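You operate a simulated robot arm through the tools that you are given. There is no shell and no other tool.

You run a simulated two-armed robot. Do the job below in one go: nothing can be reset, and whatever is moved stays where it is left.

TASK
Grease the bearing till the grease pump reads FULL.
Fine: seat it in the cup, lock it, pump, then free the lock; the bearing stays in the cup.

Only the result counts: the job must be done as asked and must still hold three seconds after the hand-in. Knocking over, shifting, dropping, spilling or breaking anything else fails it.

THE ROBOT
Two 7-joint arms with two-finger parallel grippers on one trunk that stands fixed in place. Base frame: the origin is at the foot of the trunk, x ahead of it, y to its left, z up. Lengths are in m, angles in rad, forces in N, time in s.
The left shoulder is at [0.03, 0.119, 1.085], the right one opposite. With the tool pointing down near the work surface each hand reaches from about 0.1 to 0.62 m from the base axis, measured 20 degrees to its own side. Payload 3.43 kg a hand.
The TCP of each hand is the grasp point between the finger pads, 0.03 m short of the fingertips. In the tool frame z runs along the fingers and y along their closing line. The gripper opens to 0.094 m. The fingers are 0.028 m wide and 0.01 m thick; the gripper's body (0.05 by 0.096 m) begins 0.055 m behind the TCP.
Orientation is that of the tool frame in the base frame, as a unit quaternion [w, x, y, z]. With the fingers straight down and closing along the base's y, the tool's x points along the base's -x, its y along +y and its z along -z.

THE INTERFACE
- The arms move only by the tool nudge_tool. It takes "left_plan", "right_plan" or both (then of equal length, played together; a hand with none holds still); each is a list of rows, each a list of 7 numbers: the gripper command, from -1 (shut) to 1 (fully open), values between in proportion, then the shift along the tool's x, y, z in units of 200 mm (1.0 is 200 mm), then the turn, a rotation vector about the tool's x, y, z in units of 90 degrees (1.0 is 90 degrees). In form: [[gripper, x, y, z, wx, wy, wz], ...]. A call has 1 to 20 rows; each row is the pose to reach, as a shift and turn from the pose commanded when the call began, along the tool's axes at that moment. A call with a number of a shift or a turn outside -1 to 1 is refused whole. Rows are played at 5 a second. More than 0.05 m and 0.15 rad between two rows, or a gripper value outside its range, and nothing of the call is played. A pose out of reach is approached as far as the arm can. The call stops where the force on the tool passes 60 N (or 10 N more than at its start, if that is more) or the arm is blocked; 0.2 s more then pass. Each finger travels about 0.072 m/s and halts on what it meets, pressing with about 26 N; the grip force reading is that of the motor and also rises with nothing between the fingers. The clock runs only during rows and for 0.2 s after the last one: add rows that repeat a pose to give the fingers time. It gives the time, the measured TCP pose, the force on the tool (base axes), the opening and the grip force at its end, in the units of the frame above (readings bear some noise), with the torque about the TCP (base axes, N m) and any sound that the robot's microphone picked up.
- Cameras (640 x 400 px; columns grow to the right, rows downward): "scene" is now at [0.0429, -0.0116, 1.7871]; the picture's right is [-0.18, -0.98, 0.00], its down [-0.79, 0.14, -0.60] and it looks along [0.59, -0.10, -0.80] (base axes); focal length 328 px, centre (320, 200). "left" rides on the left gripper at [0.076, -0.014, -0.102] in its tool frame; the picture's right is [0.18, 0.98, 0.00], its down [-0.75, 0.14, -0.64] and it looks along [-0.63, 0.12, 0.77] (tool axes); focal length 243 px, centre (320, 200). "right" rides on the right gripper at [0.076, 0.014, -0.102] in its tool frame; the picture's right is [-0.18, 0.98, 0.00], its down [-0.75, -0.14, -0.64] and it looks along [-0.63, -0.12, 0.77] (tool axes); focal length 243 px, centre (320, 200). There is no depth. A picture from a camera that has moved, and an enlarged one, comes with that camera's place and axes in the base frame and with its lens.
- get_image(camera): a new picture of that camera. The clock stands still meanwhile.
- raise_lower(by): moves the trunk up (or, below 0, down) by that many m; the arms and the scene camera ride with it, the base frame stays. It gives what a move gives, with no picture.
- turn_head(pan, tilt): turns the head with the scene camera to pan (to the left, within 2.496 rad either way) and tilt (down, from -0.506 to 1.204), counted from straight ahead of the robot. It gives what a move gives.
- inspect(camera, box): a new picture of the part [left, top, right, bottom] of that camera's present view, enlarged. The clock stands still meanwhile.
- sign_off(): hands the job in; it is judged then, once.

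Places have to be worked out from the pictures, the camera data and where the tool is seen. Open the grippers and draw the arms clear of the work before you hand the job in, unless the task says otherwise.

The tools are called after ">>>" by a JSON object that holds its "method" and its "body". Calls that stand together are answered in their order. nudge_tool: Moves the arms, as the interface text tells. Its arguments: {"type":"object","properties":{"left_plan":{"type":"array","items":{"type":"array","items":{"type":"number"}}},"right_plan":{"type":"array","items":{"type":"array","items":{"type":"number"}}}},"required":[]} The other tools are called the same way: raise_lower (by) moves the trunk up or down; turn_head (pan, tilt) turns the head that bears the scene camera; get_image (camera) takes a picture; inspect (camera, box) takes an enlarged picture of a part of a camera's view; sign_off () hands the job in.

At the start:

```text
t: 0.0
left_tool_pos: [0.3962, 0.1628, 1.2853]
left_tool_rot: [0.0, 0.0, 1.0, 0.0]
left_force: [0.0, 0.1, 0.1]
left_moment: [0.01, -0.01, 0.0]
left_width: 0.0938
left_gripper_force: 0.1
right_tool_pos: [0.4651, -0.1705, 1.1899]
right_tool_rot: [0.0, 0.0, 1.0, 0.0]
right_force: [0.2, 0.9, 0.3]
right_moment: [0.02, -0.01, -0.01]
right_width: 0.0937
right_gripper_force: 0.1
trunk travel left (down, up): [-0.35, 0.06]
head pan, tilt (commanded): [-0.176, 0.934]
```

scene: 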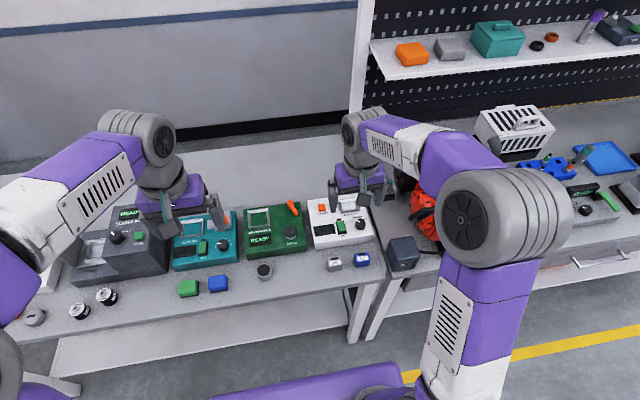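
right: 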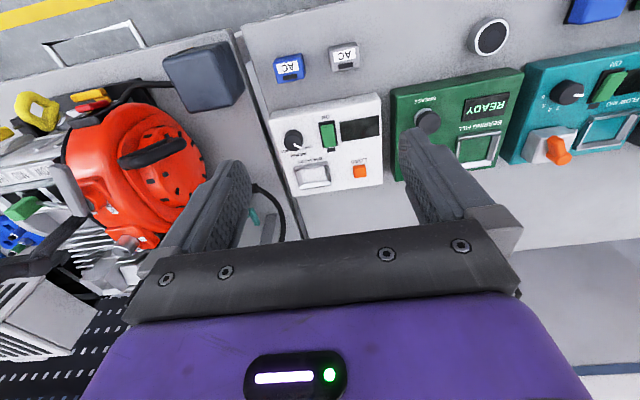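
left: 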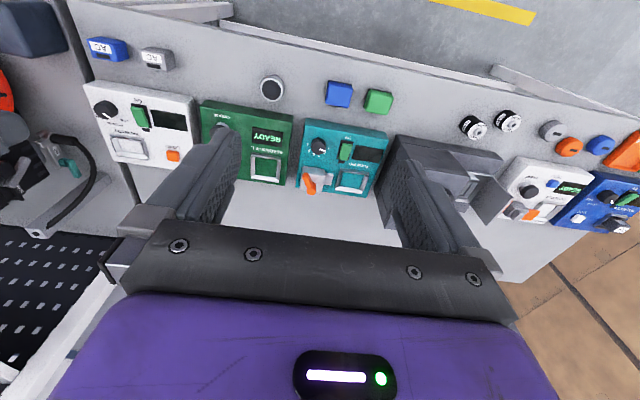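

The scene shows several bench devices; the green one with "READY" and "GREASE" and "BEARING FILL" looks like the grease pump. I'll take enlarged views to read labels.

>>> {"method": "inspect", "body": {"camera": "scene", "box": [150, 180, 390, 330]}}

>>> {"method": "inspect", "body": {"camera": "right", "box": [240, 0, 640, 250]}}

>>> {"method": "inspect", "body": {"camera": "left", "box": [80, 20, 400, 220]}}

>>> {"method": "inspect", "body": {"camera": "left", "box": [380, 60, 640, 260]}}

```text
2.67 times, centred on (270, 255) of scene
camera zoom: at [0.0429, -0.0116, 1.7871], right [-0.18, -0.98, 0.0], down [-0.79, 0.14, -0.6], along [0.59, -0.1, -0.8], focal length 875 px, centre (453, 53)
```

zoom: 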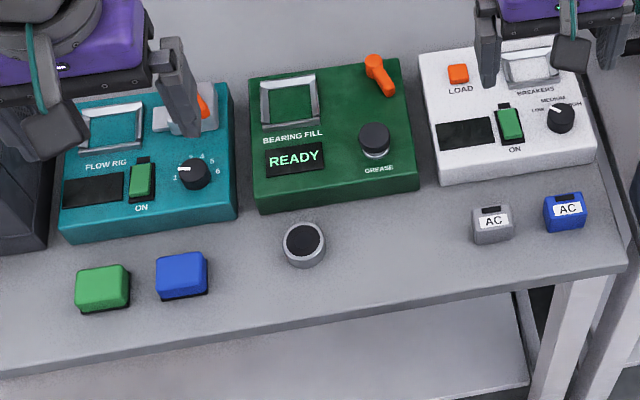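

```text
1.60 times, centred on (440, 125) of right
camera zoom: at [0.3884, -0.1556, 1.2932], right [0.18, 0.98, 0.0], down [0.75, -0.14, 0.64], along [0.63, -0.12, -0.77], focal length 388 px, centre (128, 320)
```

zoom: 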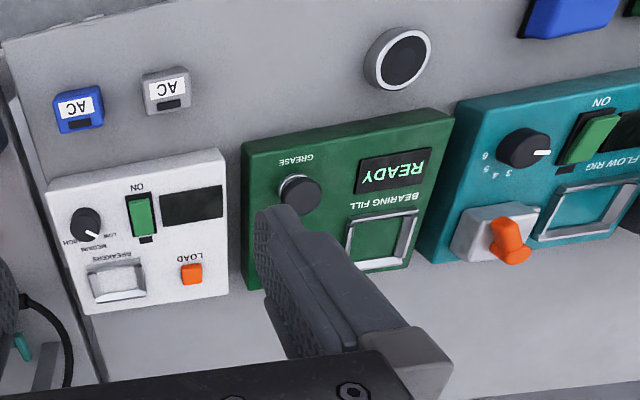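

```text
2.00 times, centred on (240, 120) of left
camera zoom: at [0.3216, 0.1491, 1.3888], right [-0.18, 0.98, 0.0], down [0.75, 0.14, 0.64], along [0.63, 0.12, -0.77], focal length 485 px, centre (480, 360)
```

zoom: 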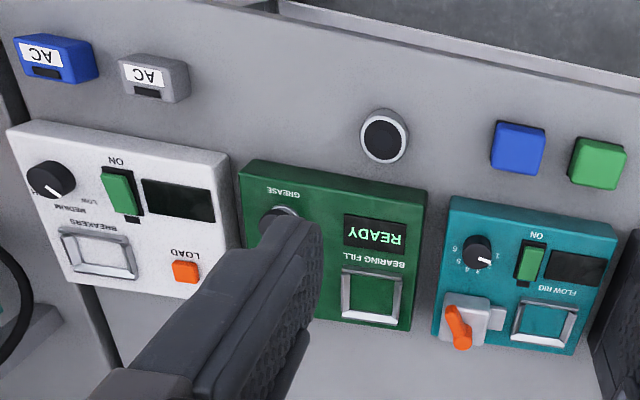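

```text
2.00 times, centred on (510, 160) of left
camera zoom: at [0.3216, 0.1491, 1.3888], right [-0.18, 0.98, 0.0], down [0.75, 0.14, 0.64], along [0.63, 0.12, -0.77], focal length 485 px, centre (-60, 280)
```

zoom: 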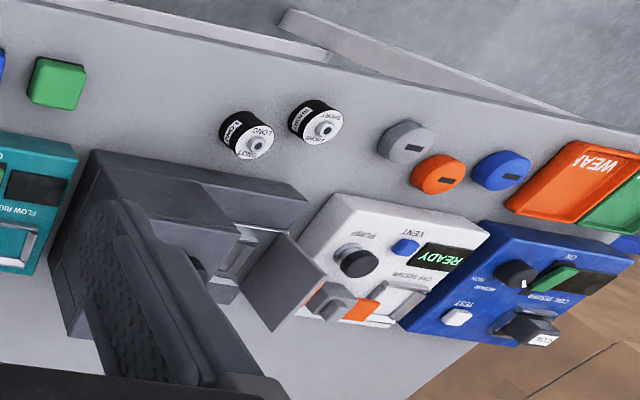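

The green "BEARING FILL" box is the grease pump: square-rimmed cup, black GREASE plunger, orange lever (lock), READY display; the grey ring in front at about (0.475, 0.083) is the bearing. I'll zoom further on both for detail.

>>> {"method": "inspect", "body": {"camera": "scene", "box": [236, 195, 316, 245]}}

>>> {"method": "inspect", "body": {"camera": "scene", "box": [236, 245, 316, 295]}}

>>> {"method": "inspect", "body": {"camera": "left", "box": [190, 70, 310, 195]}}

>>> {"method": "inspect", "body": {"camera": "right", "box": [380, 10, 540, 190]}}

```text
8.00 times, centred on (276, 220) of scene
camera zoom: at [0.0429, -0.0116, 1.7871], right [-0.18, -0.98, 0.0], down [-0.79, 0.14, -0.6], along [0.59, -0.1, -0.8], focal length 2625 px, centre (672, 40)
```

zoom: 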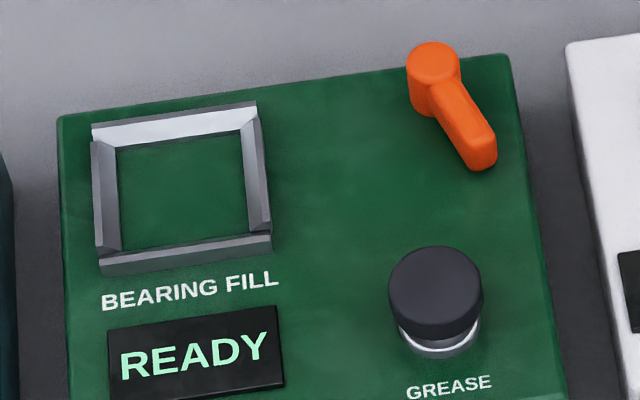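

```text
8.00 times, centred on (276, 270) of scene
camera zoom: at [0.0429, -0.0116, 1.7871], right [-0.18, -0.98, 0.0], down [-0.79, 0.14, -0.6], along [0.59, -0.1, -0.8], focal length 2625 px, centre (672, -360)
```

zoom: 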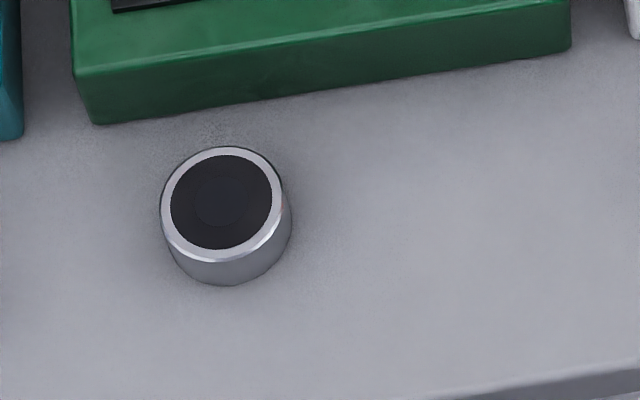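

```text
3.20 times, centred on (250, 132) of left
camera zoom: at [0.3216, 0.1491, 1.3888], right [-0.18, 0.98, 0.0], down [0.75, 0.14, 0.64], along [0.63, 0.12, -0.77], focal length 776 px, centre (544, 416)
```

zoom: 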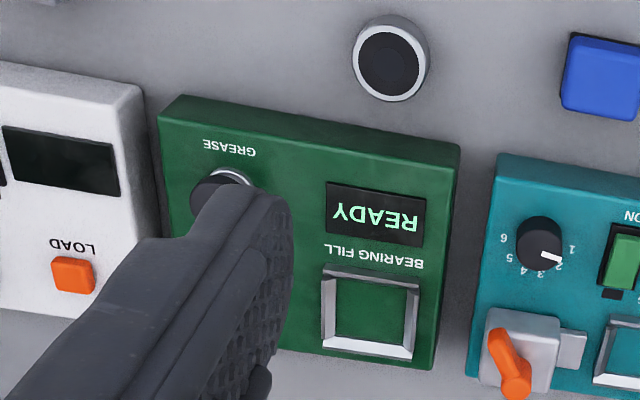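

```text
2.22 times, centred on (460, 100) of right
camera zoom: at [0.3884, -0.1556, 1.2932], right [0.18, 0.98, 0.0], down [0.75, -0.14, 0.64], along [0.63, -0.12, -0.77], focal length 539 px, centre (9, 422)
```

zoom: 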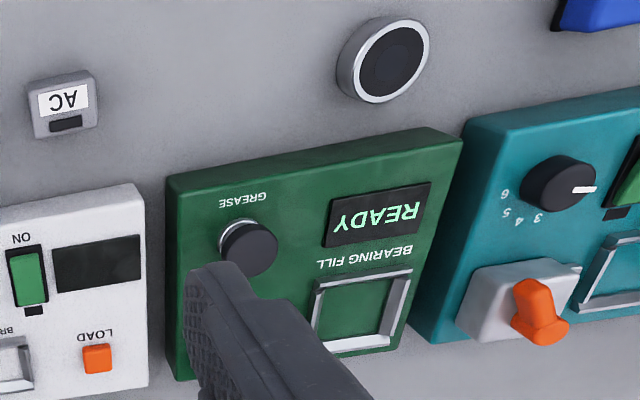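

The bearing is about 46 mm wide at (0.477, 0.081), bench about z 0.858, pump top about 0.90, cup about (0.648, 0.081), plunger (0.565, -0.013), lever pivot (0.675, -0.026). I'll bring the left hand in above the bearing for a closer camera view and draw the right hand a bit back and outward.

>>> {"method": "nudge_tool", "body": {"left_plan": [[1, -0.07, -0.07, 0.15, 0, 0, 0], [1, -0.14, -0.14, 0.3, 0, 0, 0], [1, -0.21, -0.21, 0.48, 0, 0, 0], [1, -0.28, -0.28, 0.65, 0, 0, 0], [1, -0.35, -0.35, 0.82, 0, 0, 0], [1, -0.405, -0.41, 1.0, 0, 0, 0], [1, -0.405, -0.41, 1.0, 0, 0, 0]], "right_plan": [[1, 0.08, -0.08, -0.05, 0, 0, 0], [1, 0.16, -0.16, -0.1, 0, 0, 0], [1, 0.24, -0.24, -0.15, 0, 0, 0], [1, 0.32, -0.32, -0.2, 0, 0, 0], [1, 0.4, -0.4, -0.25, 0, 0, 0], [1, 0.45, -0.45, -0.3, 0, 0, 0], [1, 0.45, -0.45, -0.3, 0, 0, 0]]}}

```text
t: 1.6
left_tool_pos: [0.4773, 0.0821, 1.085]
left_tool_rot: [0.0, 0.0, 1.0, -0.001]
left_force: [-0.4, 0.9, -0.5]
left_moment: [-0.02, -0.04, 0.0]
left_width: 0.0942
left_gripper_force: 0.0
right_tool_pos: [0.3738, -0.2598, 1.251]
right_tool_rot: [0.0, 0.0, 1.0, -0.001]
right_force: [0.1, 0.2, -1.0]
right_moment: [-0.01, 0.01, 0.02]
right_width: 0.0939
right_gripper_force: 0.0
trunk travel left (down, up): [-0.35, 0.06]
head pan, tilt (commanded): [-0.176, 0.934]
```

The left hand is at (0.477, 0.082, 1.085), hovering over the bearing. I'll take pictures from both cameras.

>>> {"method": "get_image", "body": {"camera": "left"}}

>>> {"method": "get_image", "body": {"camera": "scene"}}

```text
taken
camera left: at [0.4018, 0.068, 1.1886], right [-0.18, 0.98, 0.0], down [0.75, 0.14, 0.64], along [0.63, 0.12, -0.77], focal length 243 px, centre (320, 200)
```

left: 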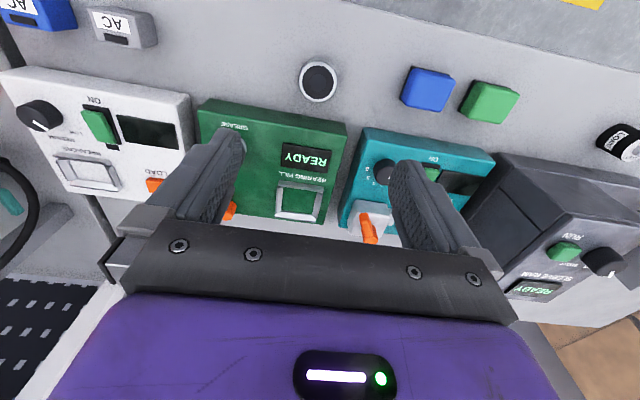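

```text
taken
camera scene: at [0.0423, -0.011, 1.7871], right [-0.18, -0.98, 0.0], down [-0.79, 0.14, -0.6], along [0.59, -0.1, -0.8], focal length 328 px, centre (320, 200)
```

scene: 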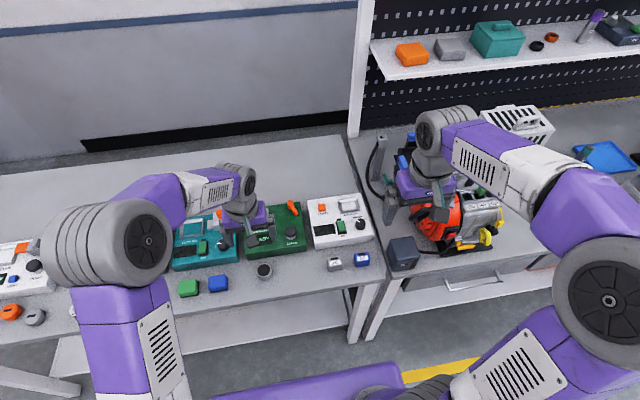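

The bearing appears at (318, 81) in the left view, consistent with (0.478, 0.080). I'll zoom in to measure its height and see the pump.

>>> {"method": "inspect", "body": {"camera": "left", "box": [280, 45, 360, 120]}}

>>> {"method": "inspect", "body": {"camera": "left", "box": [190, 90, 360, 230]}}

>>> {"method": "inspect", "body": {"camera": "scene", "box": [225, 190, 325, 290]}}

```text
5.33 times, centred on (320, 82) of left
camera zoom: at [0.4018, 0.068, 1.1886], right [-0.18, 0.98, 0.0], down [0.75, 0.14, 0.64], along [0.63, 0.12, -0.77], focal length 1294 px, centre (320, 827)
```

zoom: 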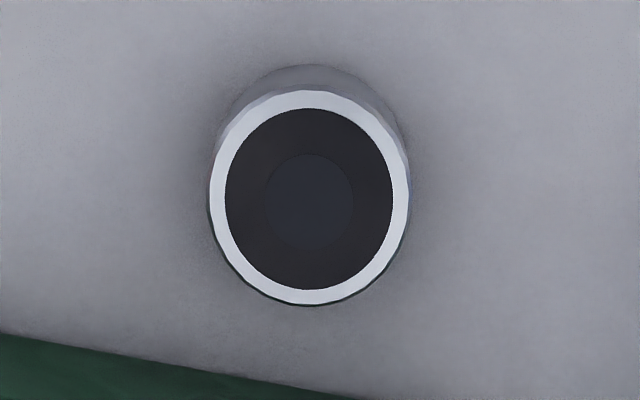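

```text
2.86 times, centred on (275, 160) of left
camera zoom: at [0.4018, 0.068, 1.1886], right [-0.18, 0.98, 0.0], down [0.75, 0.14, 0.64], along [0.63, 0.12, -0.77], focal length 693 px, centre (449, 314)
```

zoom: 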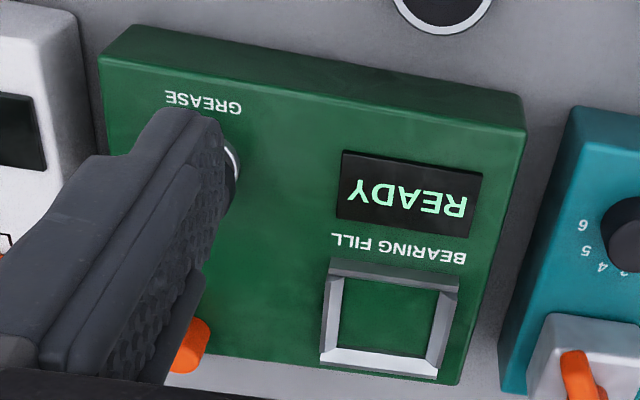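

```text
4.00 times, centred on (275, 240) of scene
camera zoom: at [0.0423, -0.011, 1.7871], right [-0.18, -0.98, 0.0], down [-0.79, 0.14, -0.6], along [0.59, -0.1, -0.8], focal length 1312 px, centre (500, 40)
```

zoom: 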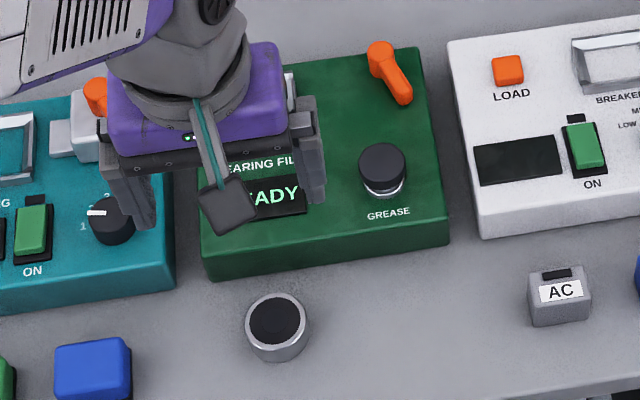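

Bearing is about 44–45 mm in diameter and 22–25 mm tall; pump is aligned with base axes; cup at about (0.649, 0.080). I'll test the straight-down reach by moving forward at this safe height towards x = 0.65.

>>> {"method": "nudge_tool", "body": {"left_plan": [[1, -0.18, 0, 0, 0, 0, 0], [1, -0.36, 0, 0, 0, 0, 0], [1, -0.54, 0, 0, 0, 0, 0], [1, -0.72, 0, 0, 0, 0, 0], [1, -0.865, 0, 0, 0, 0, 0], [1, -0.865, 0, 0, 0, 0, 0]]}}

```text
t: 3.0
left_tool_pos: [0.6418, 0.0818, 1.0852]
left_tool_rot: [-0.001, -0.001, 1.0, 0.0]
left_force: [0.5, 0.4, -0.5]
left_moment: [-0.01, 0.02, 0.0]
left_width: 0.0937
left_gripper_force: 0.0
left hand out of reach, approached as far as the arm can: row 5, 6
right_tool_pos: [0.374, -0.2609, 1.2521]
right_tool_rot: [0.001, -0.001, 1.0, 0.0]
right_force: [0.1, 0.3, -0.4]
right_moment: [0.0, -0.05, -0.04]
right_width: 0.0939
right_gripper_force: 0.2
trunk travel left (down, up): [-0.35, 0.06]
head pan, tilt (commanded): [-0.176, 0.934]
```

Straight down at z 1.085 the hand stops at x 0.642, so a small tilt or a slightly lower trunk should be enough. I'll look at the arm's posture now and the view of the cup from here.

>>> {"method": "get_image", "body": {"camera": "scene"}}

>>> {"method": "get_image", "body": {"camera": "left"}}

>>> {"method": "get_image", "body": {"camera": "right"}}

```text
taken
camera scene: at [0.0422, -0.0114, 1.7871], right [-0.18, -0.98, 0.0], down [-0.79, 0.14, -0.6], along [0.59, -0.1, -0.8], focal length 328 px, centre (320, 200)
```

scene: 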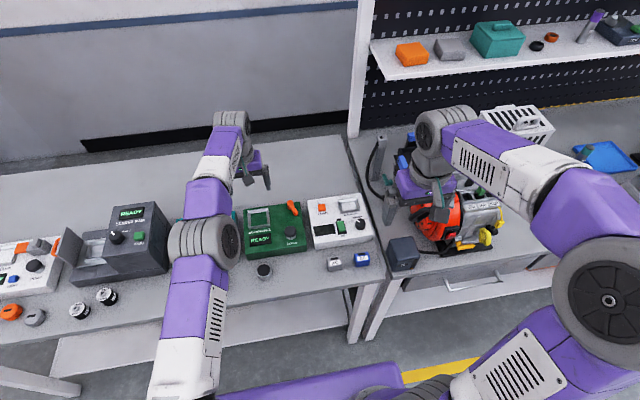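

```text
taken
camera left: at [0.5663, 0.0673, 1.1882], right [-0.18, 0.98, 0.0], down [0.75, 0.14, 0.64], along [0.63, 0.12, -0.77], focal length 243 px, centre (320, 200)
```

left: 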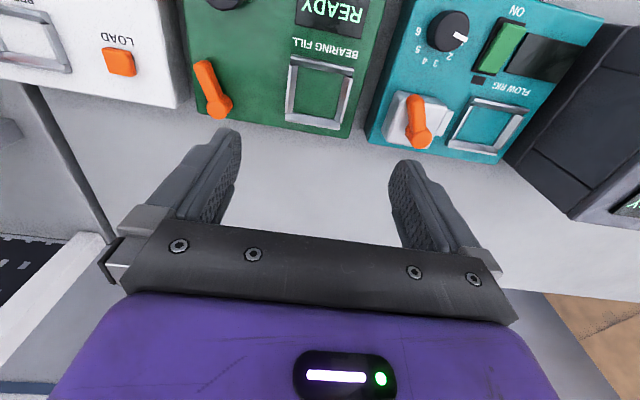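

```text
taken
camera right: at [0.2977, -0.246, 1.3541], right [0.18, 0.98, 0.0], down [0.75, -0.14, 0.64], along [0.63, -0.12, -0.77], focal length 243 px, centre (320, 200)
```

right: 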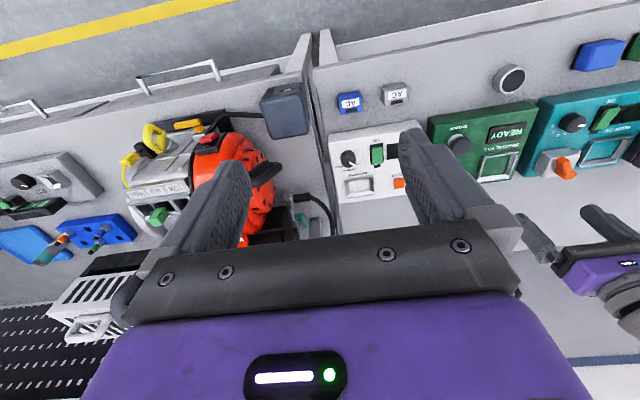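

The left view now shows the lever and cup clearly. I'll zoom in on them.

>>> {"method": "inspect", "body": {"camera": "left", "box": [180, 0, 380, 140]}}

>>> {"method": "inspect", "body": {"camera": "left", "box": [270, 40, 370, 140]}}

```text
2.86 times, centred on (280, 70) of left
camera zoom: at [0.5663, 0.0673, 1.1882], right [-0.18, 0.98, 0.0], down [0.75, 0.14, 0.64], along [0.63, 0.12, -0.77], focal length 693 px, centre (434, 571)
```

zoom: 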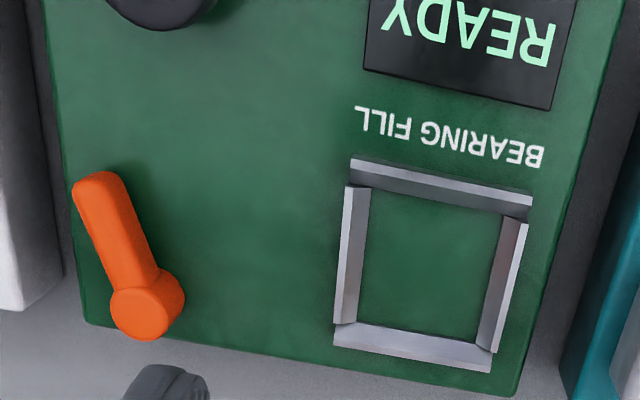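

```text
4.00 times, centred on (320, 90) of left
camera zoom: at [0.5663, 0.0673, 1.1882], right [-0.18, 0.98, 0.0], down [0.75, 0.14, 0.64], along [0.63, 0.12, -0.77], focal length 970 px, centre (320, 640)
```

zoom: 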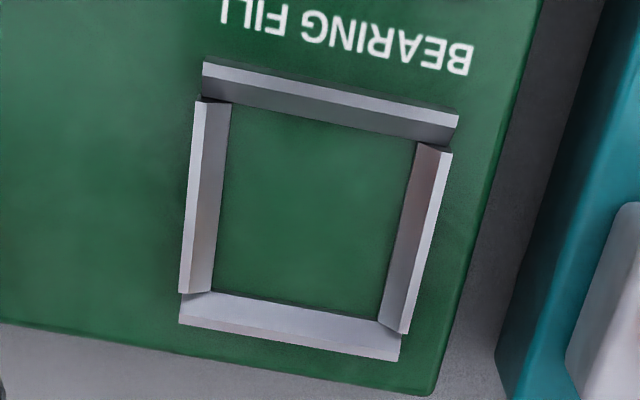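

The cup floor spans roughly x 0.627–0.677, y 0.055–0.105 with sloped rims about 10 mm high, so the bearing must be gripped by its upper half. I'll draw the left hand back over the bearing and then lower the trunk to gain reach.

>>> {"method": "nudge_tool", "body": {"left_plan": [[1, 0.18, 0, 0, 0, 0, 0], [1, 0.36, 0, 0, 0, 0, 0], [1, 0.54, 0, 0, 0, 0, 0], [1, 0.72, 0, 0, 0, 0, 0], [1, 0.865, 0, 0, 0, 0, 0], [1, 0.865, 0, 0, 0, 0, 0]]}}

```text
t: 4.4
left_tool_pos: [0.4695, 0.0833, 1.0848]
left_tool_rot: [-0.001, 0.0, 1.0, 0.0]
left_force: [0.0, 0.3, 0.0]
left_moment: [0.01, 0.01, -0.01]
left_width: 0.0939
left_gripper_force: 0.1
right_tool_pos: [0.3755, -0.2607, 1.2505]
right_tool_rot: [-0.001, -0.001, 1.0, 0.0]
right_force: [0.1, -0.2, -0.7]
right_moment: [-0.02, -0.01, 0.03]
right_width: 0.0941
right_gripper_force: 0.0
trunk travel left (down, up): [-0.35, 0.06]
head pan, tilt (commanded): [-0.176, 0.934]
```

The hand is back at x 0.470. Lowering the trunk by 0.12 leaves the fingertips at about 0.935, well clear of the bearing.

>>> {"method": "raise_lower", "body": {"by": -0.12}}

>>> {"method": "get_image", "body": {"camera": "left"}}

>>> {"method": "get_image", "body": {"camera": "scene"}}

```text
t: 5.9
left_tool_pos: [0.4702, 0.0826, 0.9641]
left_tool_rot: [0.0, 0.001, 1.0, -0.001]
left_force: [-0.7, 1.4, 0.7]
left_moment: [-0.02, 0.01, -0.01]
left_width: 0.0942
left_gripper_force: 0.1
right_tool_pos: [0.3751, -0.2601, 1.1311]
right_tool_rot: [0.0, 0.0, 1.0, 0.0]
right_force: [0.3, 0.7, 0.1]
right_moment: [-0.01, 0.04, 0.03]
right_width: 0.094
right_gripper_force: 0.1
trunk travel left (down, up): [-0.23, 0.18]
head pan, tilt (commanded): [-0.176, 0.934]
```

```text
taken
camera left: at [0.3944, 0.0683, 1.0681], right [-0.18, 0.98, 0.0], down [0.75, 0.14, 0.64], along [0.63, 0.12, -0.77], focal length 243 px, centre (320, 200)
```

left: 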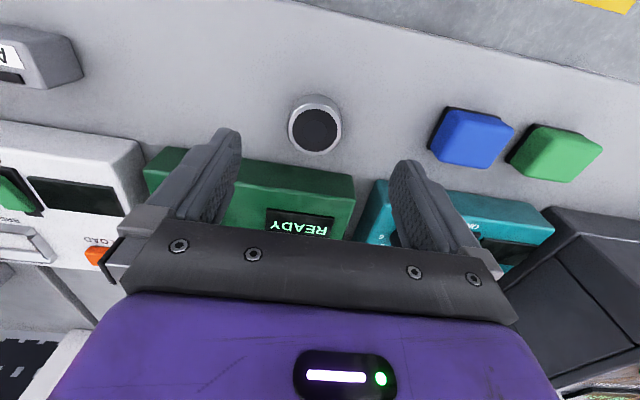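

```text
taken
camera scene: at [0.0427, -0.0116, 1.6672], right [-0.18, -0.98, 0.0], down [-0.79, 0.14, -0.6], along [0.59, -0.1, -0.8], focal length 328 px, centre (320, 200)
```

scene: 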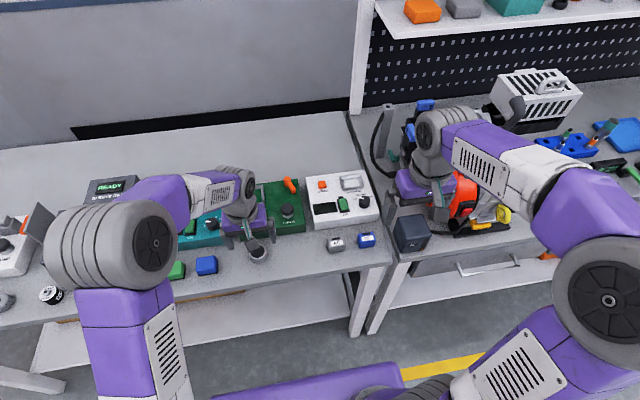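

I'll zoom on the bearing from this new height for a second measurement of its position and height.

>>> {"method": "inspect", "body": {"camera": "left", "box": [270, 80, 360, 170]}}

>>> {"method": "inspect", "body": {"camera": "scene", "box": [220, 170, 320, 270]}}

```text
4.44 times, centred on (315, 125) of left
camera zoom: at [0.3944, 0.0683, 1.0681], right [-0.18, 0.98, 0.0], down [0.75, 0.14, 0.64], along [0.63, 0.12, -0.77], focal length 1078 px, centre (342, 533)
```

zoom: 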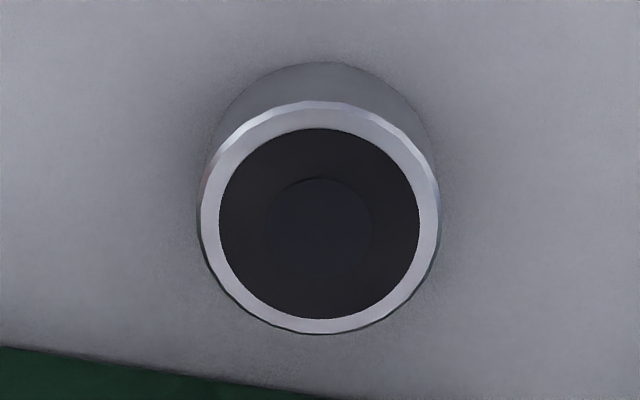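

```text
4.00 times, centred on (270, 220) of scene
camera zoom: at [0.0427, -0.0116, 1.6672], right [-0.18, -0.98, 0.0], down [-0.79, 0.14, -0.6], along [0.59, -0.1, -0.8], focal length 1312 px, centre (520, 120)
```

zoom: 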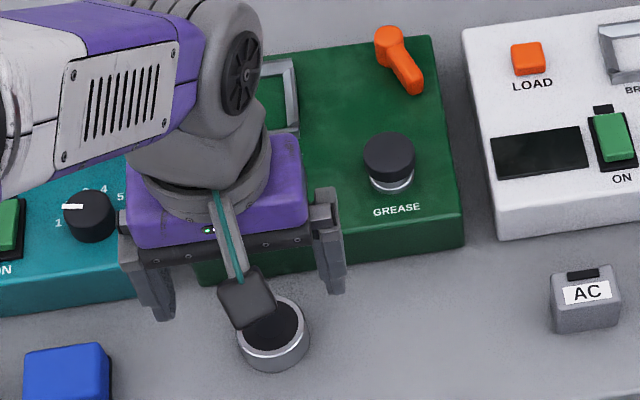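

The bearing refines to about (0.4765, 0.0795), top near z 0.88. I'll tilt the hand 12° forward (for reach at the cup), centre it in y, and descend so the fingertips are just above the bearing's top with the fingers open wide.

>>> {"method": "nudge_tool", "body": {"left_plan": [[1, -0.005, -0.0155, 0.0, 0, -0.067, 0], [1, -0.005, -0.0155, 0.0, 0, -0.1337, 0], [1, -0.005, -0.0155, 0.1, 0, -0.1337, 0], [1, -0.005, -0.0155, 0.2, 0, -0.1337, 0], [1, -0.005, -0.0155, 0.25, 0, -0.1337, 0], [1, -0.005, -0.0155, 0.25, 0, -0.1337, 0]]}}

>>> {"method": "get_image", "body": {"camera": "left"}}

>>> {"method": "inspect", "body": {"camera": "scene", "box": [210, 190, 310, 280]}}

```text
t: 7.3
left_tool_pos: [0.4708, 0.0782, 0.9145]
left_tool_rot: [0.105, 0.001, 0.994, 0.0]
left_force: [0.1, 0.2, 0.1]
left_moment: [0.01, -0.03, -0.02]
left_width: 0.0938
left_gripper_force: 0.0
right_tool_pos: [0.376, -0.2611, 1.1304]
right_tool_rot: [0.0, -0.001, 1.0, 0.0]
right_force: [-0.6, 0.0, 0.5]
right_moment: [-0.02, -0.01, -0.02]
right_width: 0.0939
right_gripper_force: 0.1
trunk travel left (down, up): [-0.23, 0.18]
head pan, tilt (commanded): [-0.176, 0.934]
```

```text
taken
camera left: at [0.3758, 0.0647, 0.9994], right [-0.18, 0.98, -0.04], down [0.6, 0.14, 0.79], along [0.78, 0.12, -0.62], focal length 243 px, centre (320, 200)
```

left: 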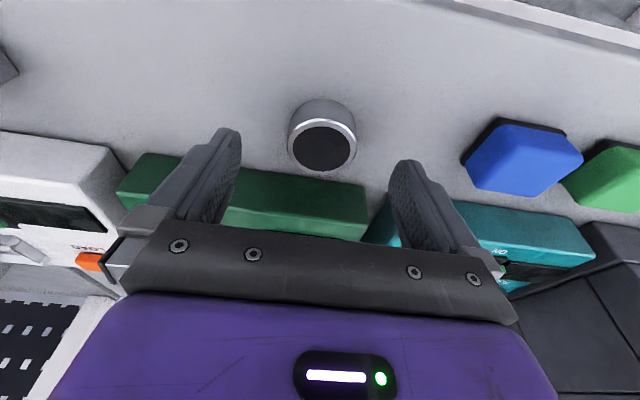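

```text
4.44 times, centred on (260, 235) of scene
camera zoom: at [0.0427, -0.0116, 1.6671], right [-0.18, -0.98, 0.0], down [-0.79, 0.14, -0.6], along [0.59, -0.1, -0.8], focal length 1458 px, centre (587, 44)
```

zoom: 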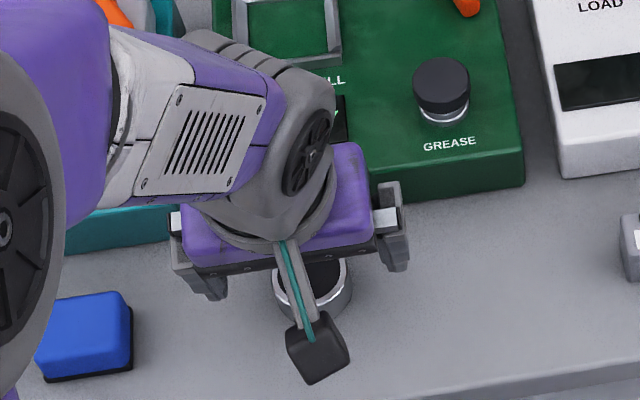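

The bearing sits centred between the fingers (offset about 0.3 mm). I'll descend in small steps until the fingertips touch the bench lightly, to calibrate height.

>>> {"method": "nudge_tool", "body": {"left_plan": [[1, 0.0104, 0, 0.0489, 0, 0, 0], [1, 0.0188, 0, 0.088, 0, 0, 0], [1, 0.0208, 0, 0.0978, 0, 0, 0], [1, 0.0219, 0, 0.1027, 0, 0, 0], [1, 0.0229, 0, 0.1076, 0, 0, 0]]}}

```text
t: 8.5
left_tool_pos: [0.4716, 0.0798, 0.8918]
left_tool_rot: [0.104, 0.0, 0.995, 0.001]
left_force: [0.5, -0.1, 0.3]
left_moment: [0.01, 0.01, 0.01]
left_width: 0.0939
left_gripper_force: 0.1
right_tool_pos: [0.3755, -0.2604, 1.1321]
right_tool_rot: [0.0, 0.0, 1.0, 0.0]
right_force: [-1.0, -0.2, 0.4]
right_moment: [0.03, -0.03, -0.01]
right_width: 0.094
right_gripper_force: 0.1
trunk travel left (down, up): [-0.23, 0.18]
head pan, tilt (commanded): [-0.176, 0.934]
```

No contact yet at TCP z 0.892 (low corner about 0.860). I'll continue down in 1 mm steps.

>>> {"method": "nudge_tool", "body": {"left_plan": [[1, 0.00104, 0, 0.00489, 0, 0, 0], [1, 0.00208, 0, 0.00978, 0, 0, 0], [1, 0.00313, 0, 0.01467, 0, 0, 0], [1, 0.00417, 0, 0.01956, 0, 0, 0], [1, 0.00417, 0, 0.01956, 0, 0, 0]]}}

```text
t: 9.7
left_tool_pos: [0.4713, 0.0784, 0.8885]
left_tool_rot: [0.104, 0.0, 0.995, 0.0]
left_force: [-0.8, 0.7, 0.0]
left_moment: [0.02, -0.03, -0.02]
left_width: 0.0941
left_gripper_force: 0.0
right_tool_pos: [0.375, -0.2606, 1.1297]
right_tool_rot: [-0.001, 0.0, 1.0, 0.0]
right_force: [0.0, 0.1, 0.1]
right_moment: [0.01, -0.01, 0.02]
right_width: 0.0941
right_gripper_force: 0.0
trunk travel left (down, up): [-0.23, 0.18]
head pan, tilt (commanded): [-0.176, 0.934]
```

Still no contact at about 0.856 for the low corner; continuing in 1 mm steps.

>>> {"method": "nudge_tool", "body": {"left_plan": [[1, 0.00104, 0, 0.00489, 0, 0, 0], [1, 0.00208, 0, 0.00978, 0, 0, 0], [1, 0.00313, 0, 0.01467, 0, 0, 0], [1, 0.00313, 0, 0.01467, 0, 0, 0]]}}

>>> {"method": "get_image", "body": {"camera": "left"}}

```text
t: 10.7
left_tool_pos: [0.4715, 0.0796, 0.8857]
left_tool_rot: [0.104, 0.0, 0.995, 0.0]
left_force: [0.1, -0.4, 1.2]
left_moment: [-0.02, 0.0, -0.02]
left_width: 0.0936
left_gripper_force: 0.1
right_tool_pos: [0.3755, -0.2599, 1.1312]
right_tool_rot: [0.0, 0.001, 1.0, 0.001]
right_force: [-0.5, -0.4, 0.4]
right_moment: [-0.02, -0.01, 0.0]
right_width: 0.0941
right_gripper_force: 0.0
trunk travel left (down, up): [-0.23, 0.18]
head pan, tilt (commanded): [-0.176, 0.934]
```

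```text
taken
camera left: at [0.3756, 0.0651, 0.9706], right [-0.18, 0.98, -0.04], down [0.6, 0.14, 0.79], along [0.78, 0.12, -0.62], focal length 243 px, centre (320, 200)
```

left: 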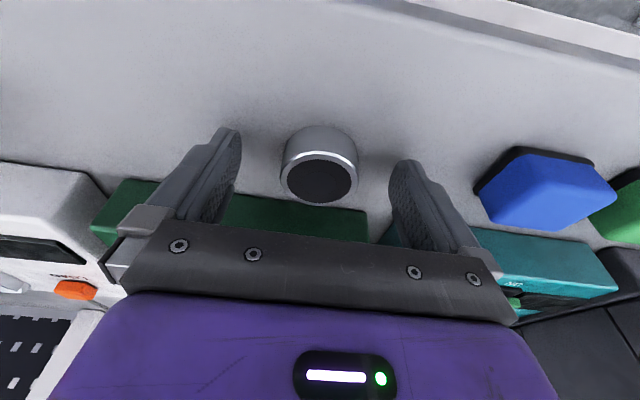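

Fingertips are very close to the bench (low corner about 0.8535). A few more 1 mm steps.

>>> {"method": "nudge_tool", "body": {"left_plan": [[1, 0.00104, 0, 0.00489, 0, 0, 0], [1, 0.00208, 0, 0.00978, 0, 0, 0], [1, 0.00313, 0, 0.01467, 0, 0, 0], [1, 0.00313, 0, 0.01467, 0, 0, 0]]}}

```text
t: 11.7
left_tool_pos: [0.4723, 0.0795, 0.8828]
left_tool_rot: [0.105, 0.0, 0.995, 0.0]
left_force: [0.9, 0.2, -0.1]
left_moment: [-0.01, 0.02, 0.03]
left_width: 0.0941
left_gripper_force: 0.1
right_tool_pos: [0.3745, -0.2607, 1.1304]
right_tool_rot: [0.0, 0.0, 1.0, 0.0]
right_force: [-0.1, 0.1, 0.4]
right_moment: [0.01, -0.02, 0.0]
right_width: 0.0941
right_gripper_force: 0.1
trunk travel left (down, up): [-0.23, 0.18]
head pan, tilt (commanded): [-0.176, 0.934]
```

Still free at low corner about 0.8506; the bench is lower than estimated. Continuing.

>>> {"method": "nudge_tool", "body": {"left_plan": [[1, 0.00104, 0, 0.00489, 0, 0, 0], [1, 0.00208, 0, 0.00978, 0, 0, 0], [1, 0.00313, 0, 0.01467, 0, 0, 0], [1, 0.00417, 0, 0.01956, 0, 0, 0], [1, 0.00417, 0, 0.01956, 0, 0, 0]]}}

>>> {"method": "get_image", "body": {"camera": "left"}}

```text
t: 12.9
left_tool_pos: [0.4699, 0.0797, 0.8821]
left_tool_rot: [0.109, 0.001, 0.994, -0.002]
left_force: [-3.4, 5.6, 44.4]
left_moment: [1.7, 0.45, 0.52]
left_width: 0.0941
left_gripper_force: 0.0
right_tool_pos: [0.3726, -0.2618, 1.1318]
right_tool_rot: [0.002, 0.0, 1.0, 0.0]
right_force: [-0.1, 0.4, 0.2]
right_moment: [0.02, -0.02, -0.02]
right_width: 0.0941
right_gripper_force: 0.0
trunk travel left (down, up): [-0.23, 0.18]
head pan, tilt (commanded): [-0.176, 0.934]
```

```text
taken
camera left: at [0.3748, 0.0652, 0.9665], right [-0.18, 0.98, -0.04], down [0.6, 0.14, 0.79], along [0.78, 0.12, -0.61], focal length 243 px, centre (320, 200)
```

left: 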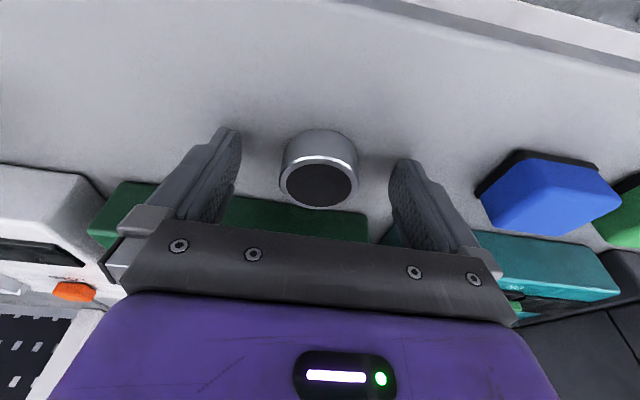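

Contact at TCP z about 0.8825, so the bench is at z 0.850; this puts the pump top/cup floor near 0.892 and the cup at about (0.6535, 0.080), bearing at (0.479, 0.0795). I'll rise about 13 mm above contact so the fingers will take only the bearing's upper part.

>>> {"method": "nudge_tool", "body": {"left_plan": [[1, -0.012, 0, -0.04, 0, 0, 0], [1, -0.0245, 0, -0.079, 0, 0, 0], [1, -0.0245, 0, -0.079, 0, 0, 0]]}}

>>> {"method": "inspect", "body": {"camera": "left", "box": [200, 100, 460, 260]}}

```text
t: 13.7
left_tool_pos: [0.4723, 0.0792, 0.8949]
left_tool_rot: [0.103, 0.0, 0.995, 0.0]
left_force: [-0.1, 0.3, 0.5]
left_moment: [-0.03, -0.01, -0.01]
left_width: 0.0942
left_gripper_force: 0.0
right_tool_pos: [0.3736, -0.2604, 1.1317]
right_tool_rot: [0.0, -0.001, 1.0, 0.0]
right_force: [0.4, -0.1, 0.4]
right_moment: [0.0, 0.01, -0.02]
right_width: 0.0939
right_gripper_force: 0.0
trunk travel left (down, up): [-0.23, 0.18]
head pan, tilt (commanded): [-0.176, 0.934]
```

```text
2.46 times, centred on (330, 180) of left
camera zoom: at [0.3776, 0.0652, 0.9798], right [-0.18, 0.98, -0.04], down [0.6, 0.14, 0.78], along [0.78, 0.12, -0.62], focal length 597 px, centre (295, 249)
```

zoom: 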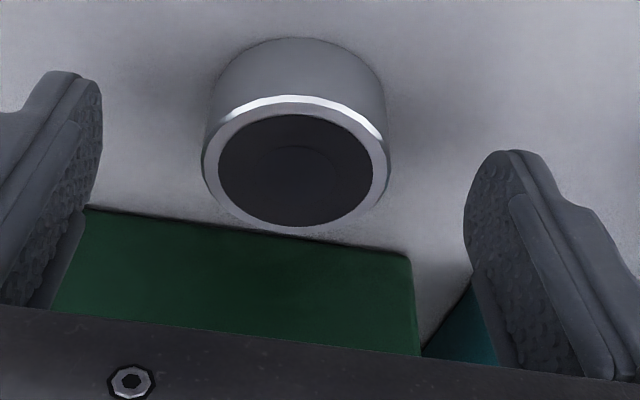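

The fingers overlap the top ~8 mm of the bearing and are centred on it. Closing the gripper now.

>>> {"method": "nudge_tool", "body": {"left_plan": [[-1, 0, 0, 0, 0, 0, 0], [-1, 0, 0, 0, 0, 0, 0], [-1, 0, 0, 0, 0, 0, 0], [-1, 0, 0, 0, 0, 0, 0]]}}

>>> {"method": "inspect", "body": {"camera": "left", "box": [200, 100, 460, 260]}}

```text
t: 14.7
left_tool_pos: [0.474, 0.0791, 0.8945]
left_tool_rot: [0.105, 0.0, 0.995, -0.001]
left_force: [-0.2, -0.6, -0.6]
left_moment: [0.0, 0.01, 0.0]
left_width: 0.0445
left_gripper_force: 26.0
right_tool_pos: [0.3751, -0.2606, 1.132]
right_tool_rot: [0.0, 0.0, 1.0, 0.0]
right_force: [0.5, -0.3, -0.9]
right_moment: [-0.01, 0.01, 0.03]
right_width: 0.0941
right_gripper_force: 0.0
trunk travel left (down, up): [-0.23, 0.18]
head pan, tilt (commanded): [-0.176, 0.934]
```

```text
2.46 times, centred on (330, 180) of left
camera zoom: at [0.3777, 0.0653, 0.9803], right [-0.18, 0.98, -0.04], down [0.6, 0.14, 0.78], along [0.78, 0.12, -0.62], focal length 597 px, centre (295, 249)
```

zoom: 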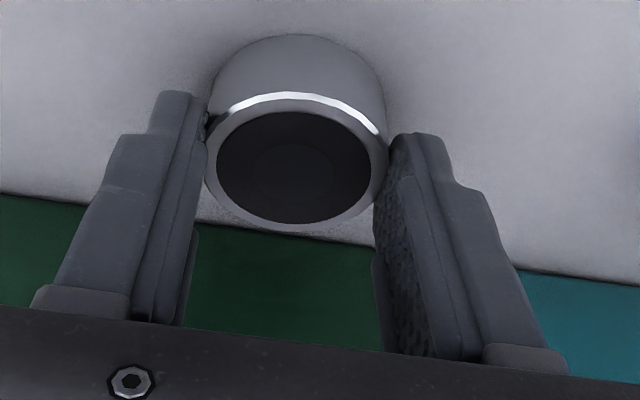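

Gripped at width 44.5 mm. I'll lift it slowly 70 mm and check that it hangs level.

>>> {"method": "nudge_tool", "body": {"left_plan": [[-1, -0.0052, 0, -0.0245, 0, 0, 0], [-1, -0.0156, 0, -0.0734, 0, 0, 0], [-1, -0.0313, 0, -0.1467, 0, 0, 0], [-1, -0.0521, 0, -0.2445, 0, 0, 0], [-1, -0.073, 0, -0.3423, 0, 0, 0], [-1, -0.073, 0, -0.3423, 0, 0, 0]]}}

>>> {"method": "get_image", "body": {"camera": "left"}}

>>> {"method": "inspect", "body": {"camera": "scene", "box": [210, 170, 330, 280]}}

```text
t: 16.1
left_tool_pos: [0.4735, 0.0804, 0.9657]
left_tool_rot: [0.104, 0.001, 0.995, -0.001]
left_force: [-0.2, 0.0, -1.3]
left_moment: [0.01, -0.04, -0.03]
left_width: 0.0445
left_gripper_force: 26.5
right_tool_pos: [0.3758, -0.2602, 1.131]
right_tool_rot: [-0.001, -0.001, 1.0, 0.001]
right_force: [-0.8, -0.1, -0.3]
right_moment: [0.0, -0.01, 0.02]
right_width: 0.094
right_gripper_force: 0.0
trunk travel left (down, up): [-0.23, 0.18]
head pan, tilt (commanded): [-0.176, 0.934]
```

```text
taken
camera left: at [0.3777, 0.0655, 1.0506], right [-0.18, 0.98, -0.04], down [0.6, 0.14, 0.78], along [0.78, 0.12, -0.62], focal length 243 px, centre (320, 200)
```

left: 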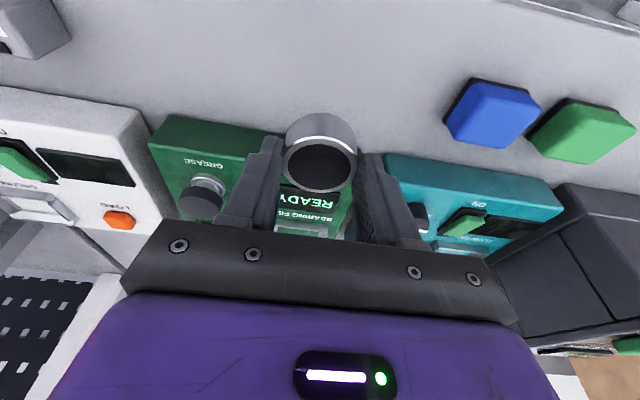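

```text
3.64 times, centred on (270, 225) of scene
camera zoom: at [0.0433, -0.0116, 1.6671], right [-0.18, -0.98, 0.0], down [-0.79, 0.14, -0.59], along [0.59, -0.1, -0.8], focal length 1193 px, centre (502, 109)
```

zoom: 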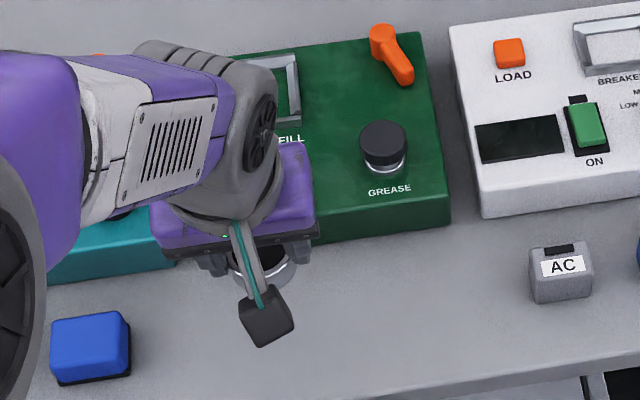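

The bearing is held securely, its bottom at about z 0.921, above the rim (about 0.902). I'll carry it forward 0.165 m at this height, just short of above the cup.

>>> {"method": "nudge_tool", "body": {"left_plan": [[-1, -0.1345, 0, 0.0287, 0, 0, 0], [-1, -0.269, 0, 0.0573, 0, 0, 0], [-1, -0.4034, 0, 0.086, 0, 0, 0], [-1, -0.5379, 0, 0.1147, 0, 0, 0], [-1, -0.6724, 0, 0.1433, 0, 0, 0], [-1, -0.8069, 0, 0.172, 0, 0, 0], [-1, -0.8069, 0, 0.172, 0, 0, 0]]}}

>>> {"method": "get_image", "body": {"camera": "left"}}

>>> {"method": "inspect", "body": {"camera": "scene", "box": [200, 140, 340, 250]}}

```text
t: 17.7
left_tool_pos: [0.638, 0.0805, 0.9654]
left_tool_rot: [0.104, 0.001, 0.995, 0.0]
left_force: [0.1, 0.9, -0.3]
left_moment: [0.0, -0.04, -0.02]
left_width: 0.0442
left_gripper_force: 25.8
right_tool_pos: [0.3746, -0.2609, 1.1316]
right_tool_rot: [-0.001, -0.001, 1.0, 0.0]
right_force: [-0.6, -0.4, 0.7]
right_moment: [-0.02, -0.04, 0.0]
right_width: 0.094
right_gripper_force: 0.0
trunk travel left (down, up): [-0.23, 0.18]
head pan, tilt (commanded): [-0.176, 0.934]
```

```text
taken
camera left: at [0.542, 0.0653, 1.0505], right [-0.18, 0.98, -0.04], down [0.6, 0.14, 0.78], along [0.78, 0.12, -0.62], focal length 243 px, centre (320, 200)
```

left: 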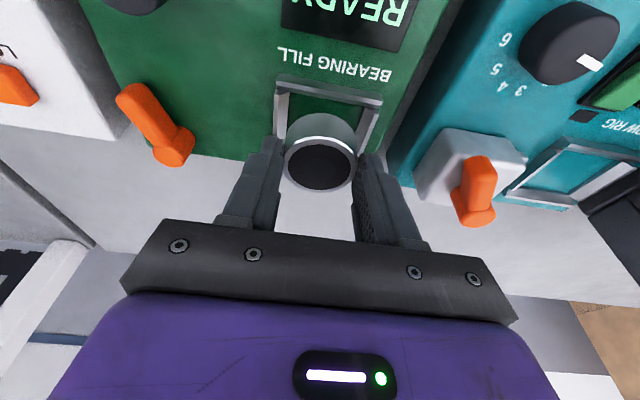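

```text
3.64 times, centred on (270, 195) of scene
camera zoom: at [0.0424, -0.0116, 1.6671], right [-0.18, -0.98, 0.0], down [-0.79, 0.14, -0.6], along [0.59, -0.1, -0.8], focal length 1193 px, centre (502, 218)
```

zoom: 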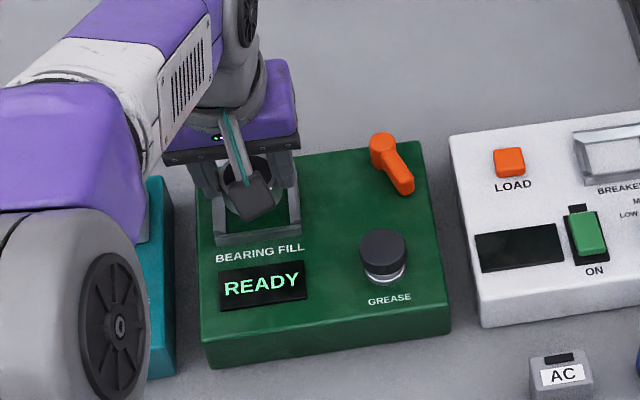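

Reached (0.638, 0.0805, 0.965) without a reach warning. I'll zoom in to align the bearing with the cup.

>>> {"method": "inspect", "body": {"camera": "left", "box": [240, 60, 400, 200]}}

>>> {"method": "inspect", "body": {"camera": "scene", "box": [245, 170, 295, 215]}}

```text
2.86 times, centred on (320, 130) of left
camera zoom: at [0.542, 0.0653, 1.0505], right [-0.18, 0.98, -0.04], down [0.6, 0.14, 0.78], along [0.78, 0.12, -0.62], focal length 693 px, centre (320, 400)
```

zoom: 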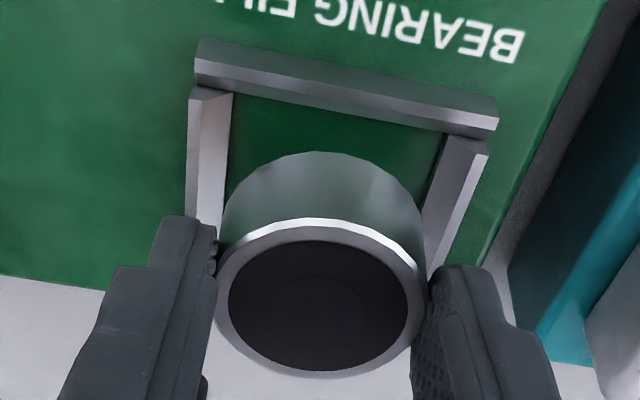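

```text
8.89 times, centred on (270, 192) of scene
camera zoom: at [0.0424, -0.0116, 1.6671], right [-0.18, -0.98, 0.0], down [-0.79, 0.14, -0.6], along [0.59, -0.1, -0.8], focal length 2917 px, centre (764, 267)
```

zoom: 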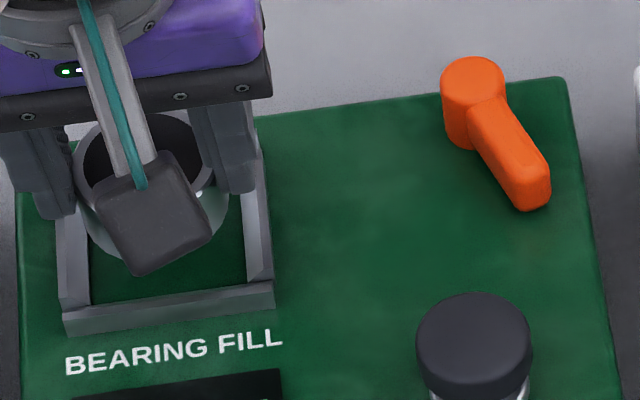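

From both views the bearing's centre is at about x 0.6435, y 0.081 and the cup's centre at about x 0.654, y 0.080. I'll move forward 10.5 mm, then down 14 mm so its bottom is just above the rim, and check.

>>> {"method": "nudge_tool", "body": {"left_plan": [[-1, -0.0256, -0.001, 0.0055, 0, 0, 0], [-1, -0.0513, -0.0025, 0.0109, 0, 0, 0], [-1, -0.0441, -0.0025, 0.0451, 0, 0, 0], [-1, -0.0368, -0.0025, 0.0794, 0, 0, 0], [-1, -0.0368, -0.0025, 0.0794, 0, 0, 0]]}}

>>> {"method": "inspect", "body": {"camera": "left", "box": [240, 60, 400, 200]}}

>>> {"method": "inspect", "body": {"camera": "scene", "box": [245, 170, 295, 215]}}

```text
t: 18.9
left_tool_pos: [0.6477, 0.0786, 0.9506]
left_tool_rot: [0.105, 0.001, 0.995, 0.0]
left_force: [-0.5, -0.1, 0.1]
left_moment: [0.01, 0.0, 0.02]
left_width: 0.0444
left_gripper_force: 25.7
right_tool_pos: [0.3755, -0.2614, 1.1314]
right_tool_rot: [0.0, 0.0, 1.0, 0.0]
right_force: [-0.6, 0.8, -0.2]
right_moment: [0.01, -0.01, 0.01]
right_width: 0.0941
right_gripper_force: 0.1
trunk travel left (down, up): [-0.23, 0.18]
head pan, tilt (commanded): [-0.176, 0.934]
```

```text
2.86 times, centred on (320, 130) of left
camera zoom: at [0.5529, 0.0647, 1.0361], right [-0.18, 0.98, -0.04], down [0.6, 0.14, 0.79], along [0.78, 0.12, -0.62], focal length 693 px, centre (320, 400)
```

zoom: 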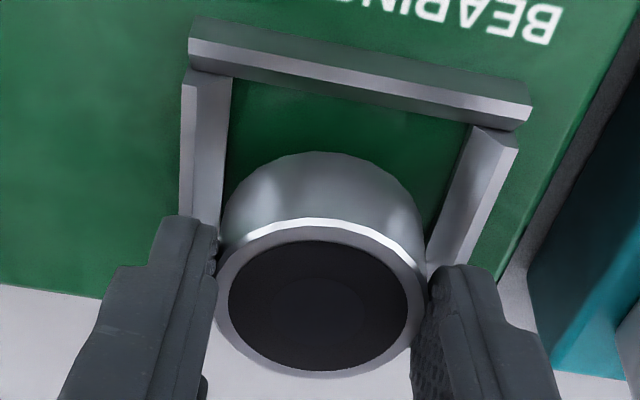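

```text
8.89 times, centred on (270, 192) of scene
camera zoom: at [0.0429, -0.0116, 1.6671], right [-0.18, -0.98, 0.0], down [-0.79, 0.14, -0.6], along [0.59, -0.1, -0.8], focal length 2917 px, centre (764, 267)
```

zoom: 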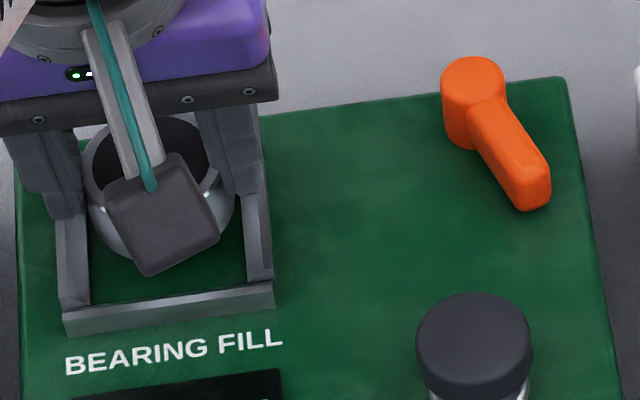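

The bearing lines up in x (both about 0.655) and is 1 mm low in y; I'll correct +1 mm in y and descend slowly 11 mm towards the cup floor.

>>> {"method": "nudge_tool", "body": {"left_plan": [[-1, 0.0021, 0.005, 0.0098, 0, 0, 0], [-1, 0.0041, 0.005, 0.0196, 0, 0, 0], [-1, 0.0062, 0.005, 0.0293, 0, 0, 0], [-1, 0.0083, 0.005, 0.0391, 0, 0, 0], [-1, 0.0093, 0.005, 0.044, 0, 0, 0], [-1, 0.0103, 0.005, 0.0489, 0, 0, 0], [-1, 0.0114, 0.005, 0.0538, 0, 0, 0], [-1, 0.0114, 0.005, 0.0538, 0, 0, 0]]}}

>>> {"method": "inspect", "body": {"camera": "left", "box": [240, 60, 400, 200]}}

>>> {"method": "inspect", "body": {"camera": "scene", "box": [245, 170, 295, 215]}}

```text
t: 20.7
left_tool_pos: [0.6463, 0.0787, 0.9426]
left_tool_rot: [0.107, 0.0, 0.994, -0.001]
left_force: [-9.6, -0.5, 20.5]
left_moment: [-0.04, -0.22, 0.04]
left_width: 0.0446
left_gripper_force: 26.5
right_tool_pos: [0.3719, -0.2609, 1.1319]
right_tool_rot: [0.002, 0.0, 1.0, -0.001]
right_force: [0.6, 0.0, -0.2]
right_moment: [-0.01, -0.02, 0.01]
right_width: 0.0942
right_gripper_force: 0.1
trunk travel left (down, up): [-0.23, 0.18]
head pan, tilt (commanded): [-0.176, 0.934]
```

```text
2.86 times, centred on (320, 130) of left
camera zoom: at [0.5503, 0.0651, 1.0272], right [-0.18, 0.98, -0.04], down [0.6, 0.14, 0.79], along [0.78, 0.12, -0.62], focal length 693 px, centre (320, 400)
```

zoom: 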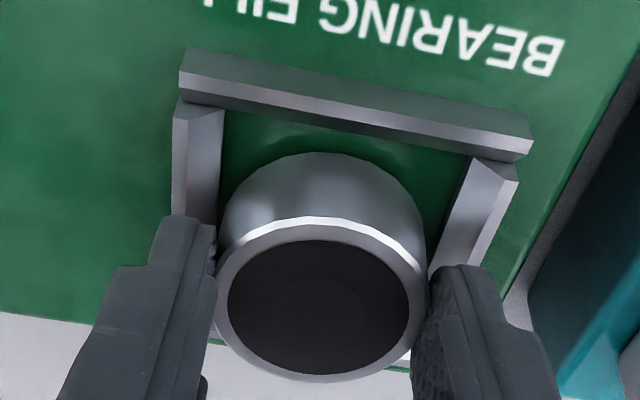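

```text
8.89 times, centred on (270, 192) of scene
camera zoom: at [0.0387, -0.012, 1.6672], right [-0.18, -0.98, 0.0], down [-0.79, 0.14, -0.6], along [0.59, -0.1, -0.8], focal length 2917 px, centre (764, 267)
```

zoom: 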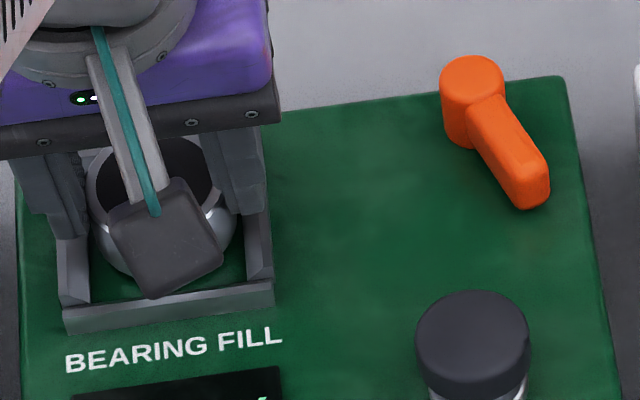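

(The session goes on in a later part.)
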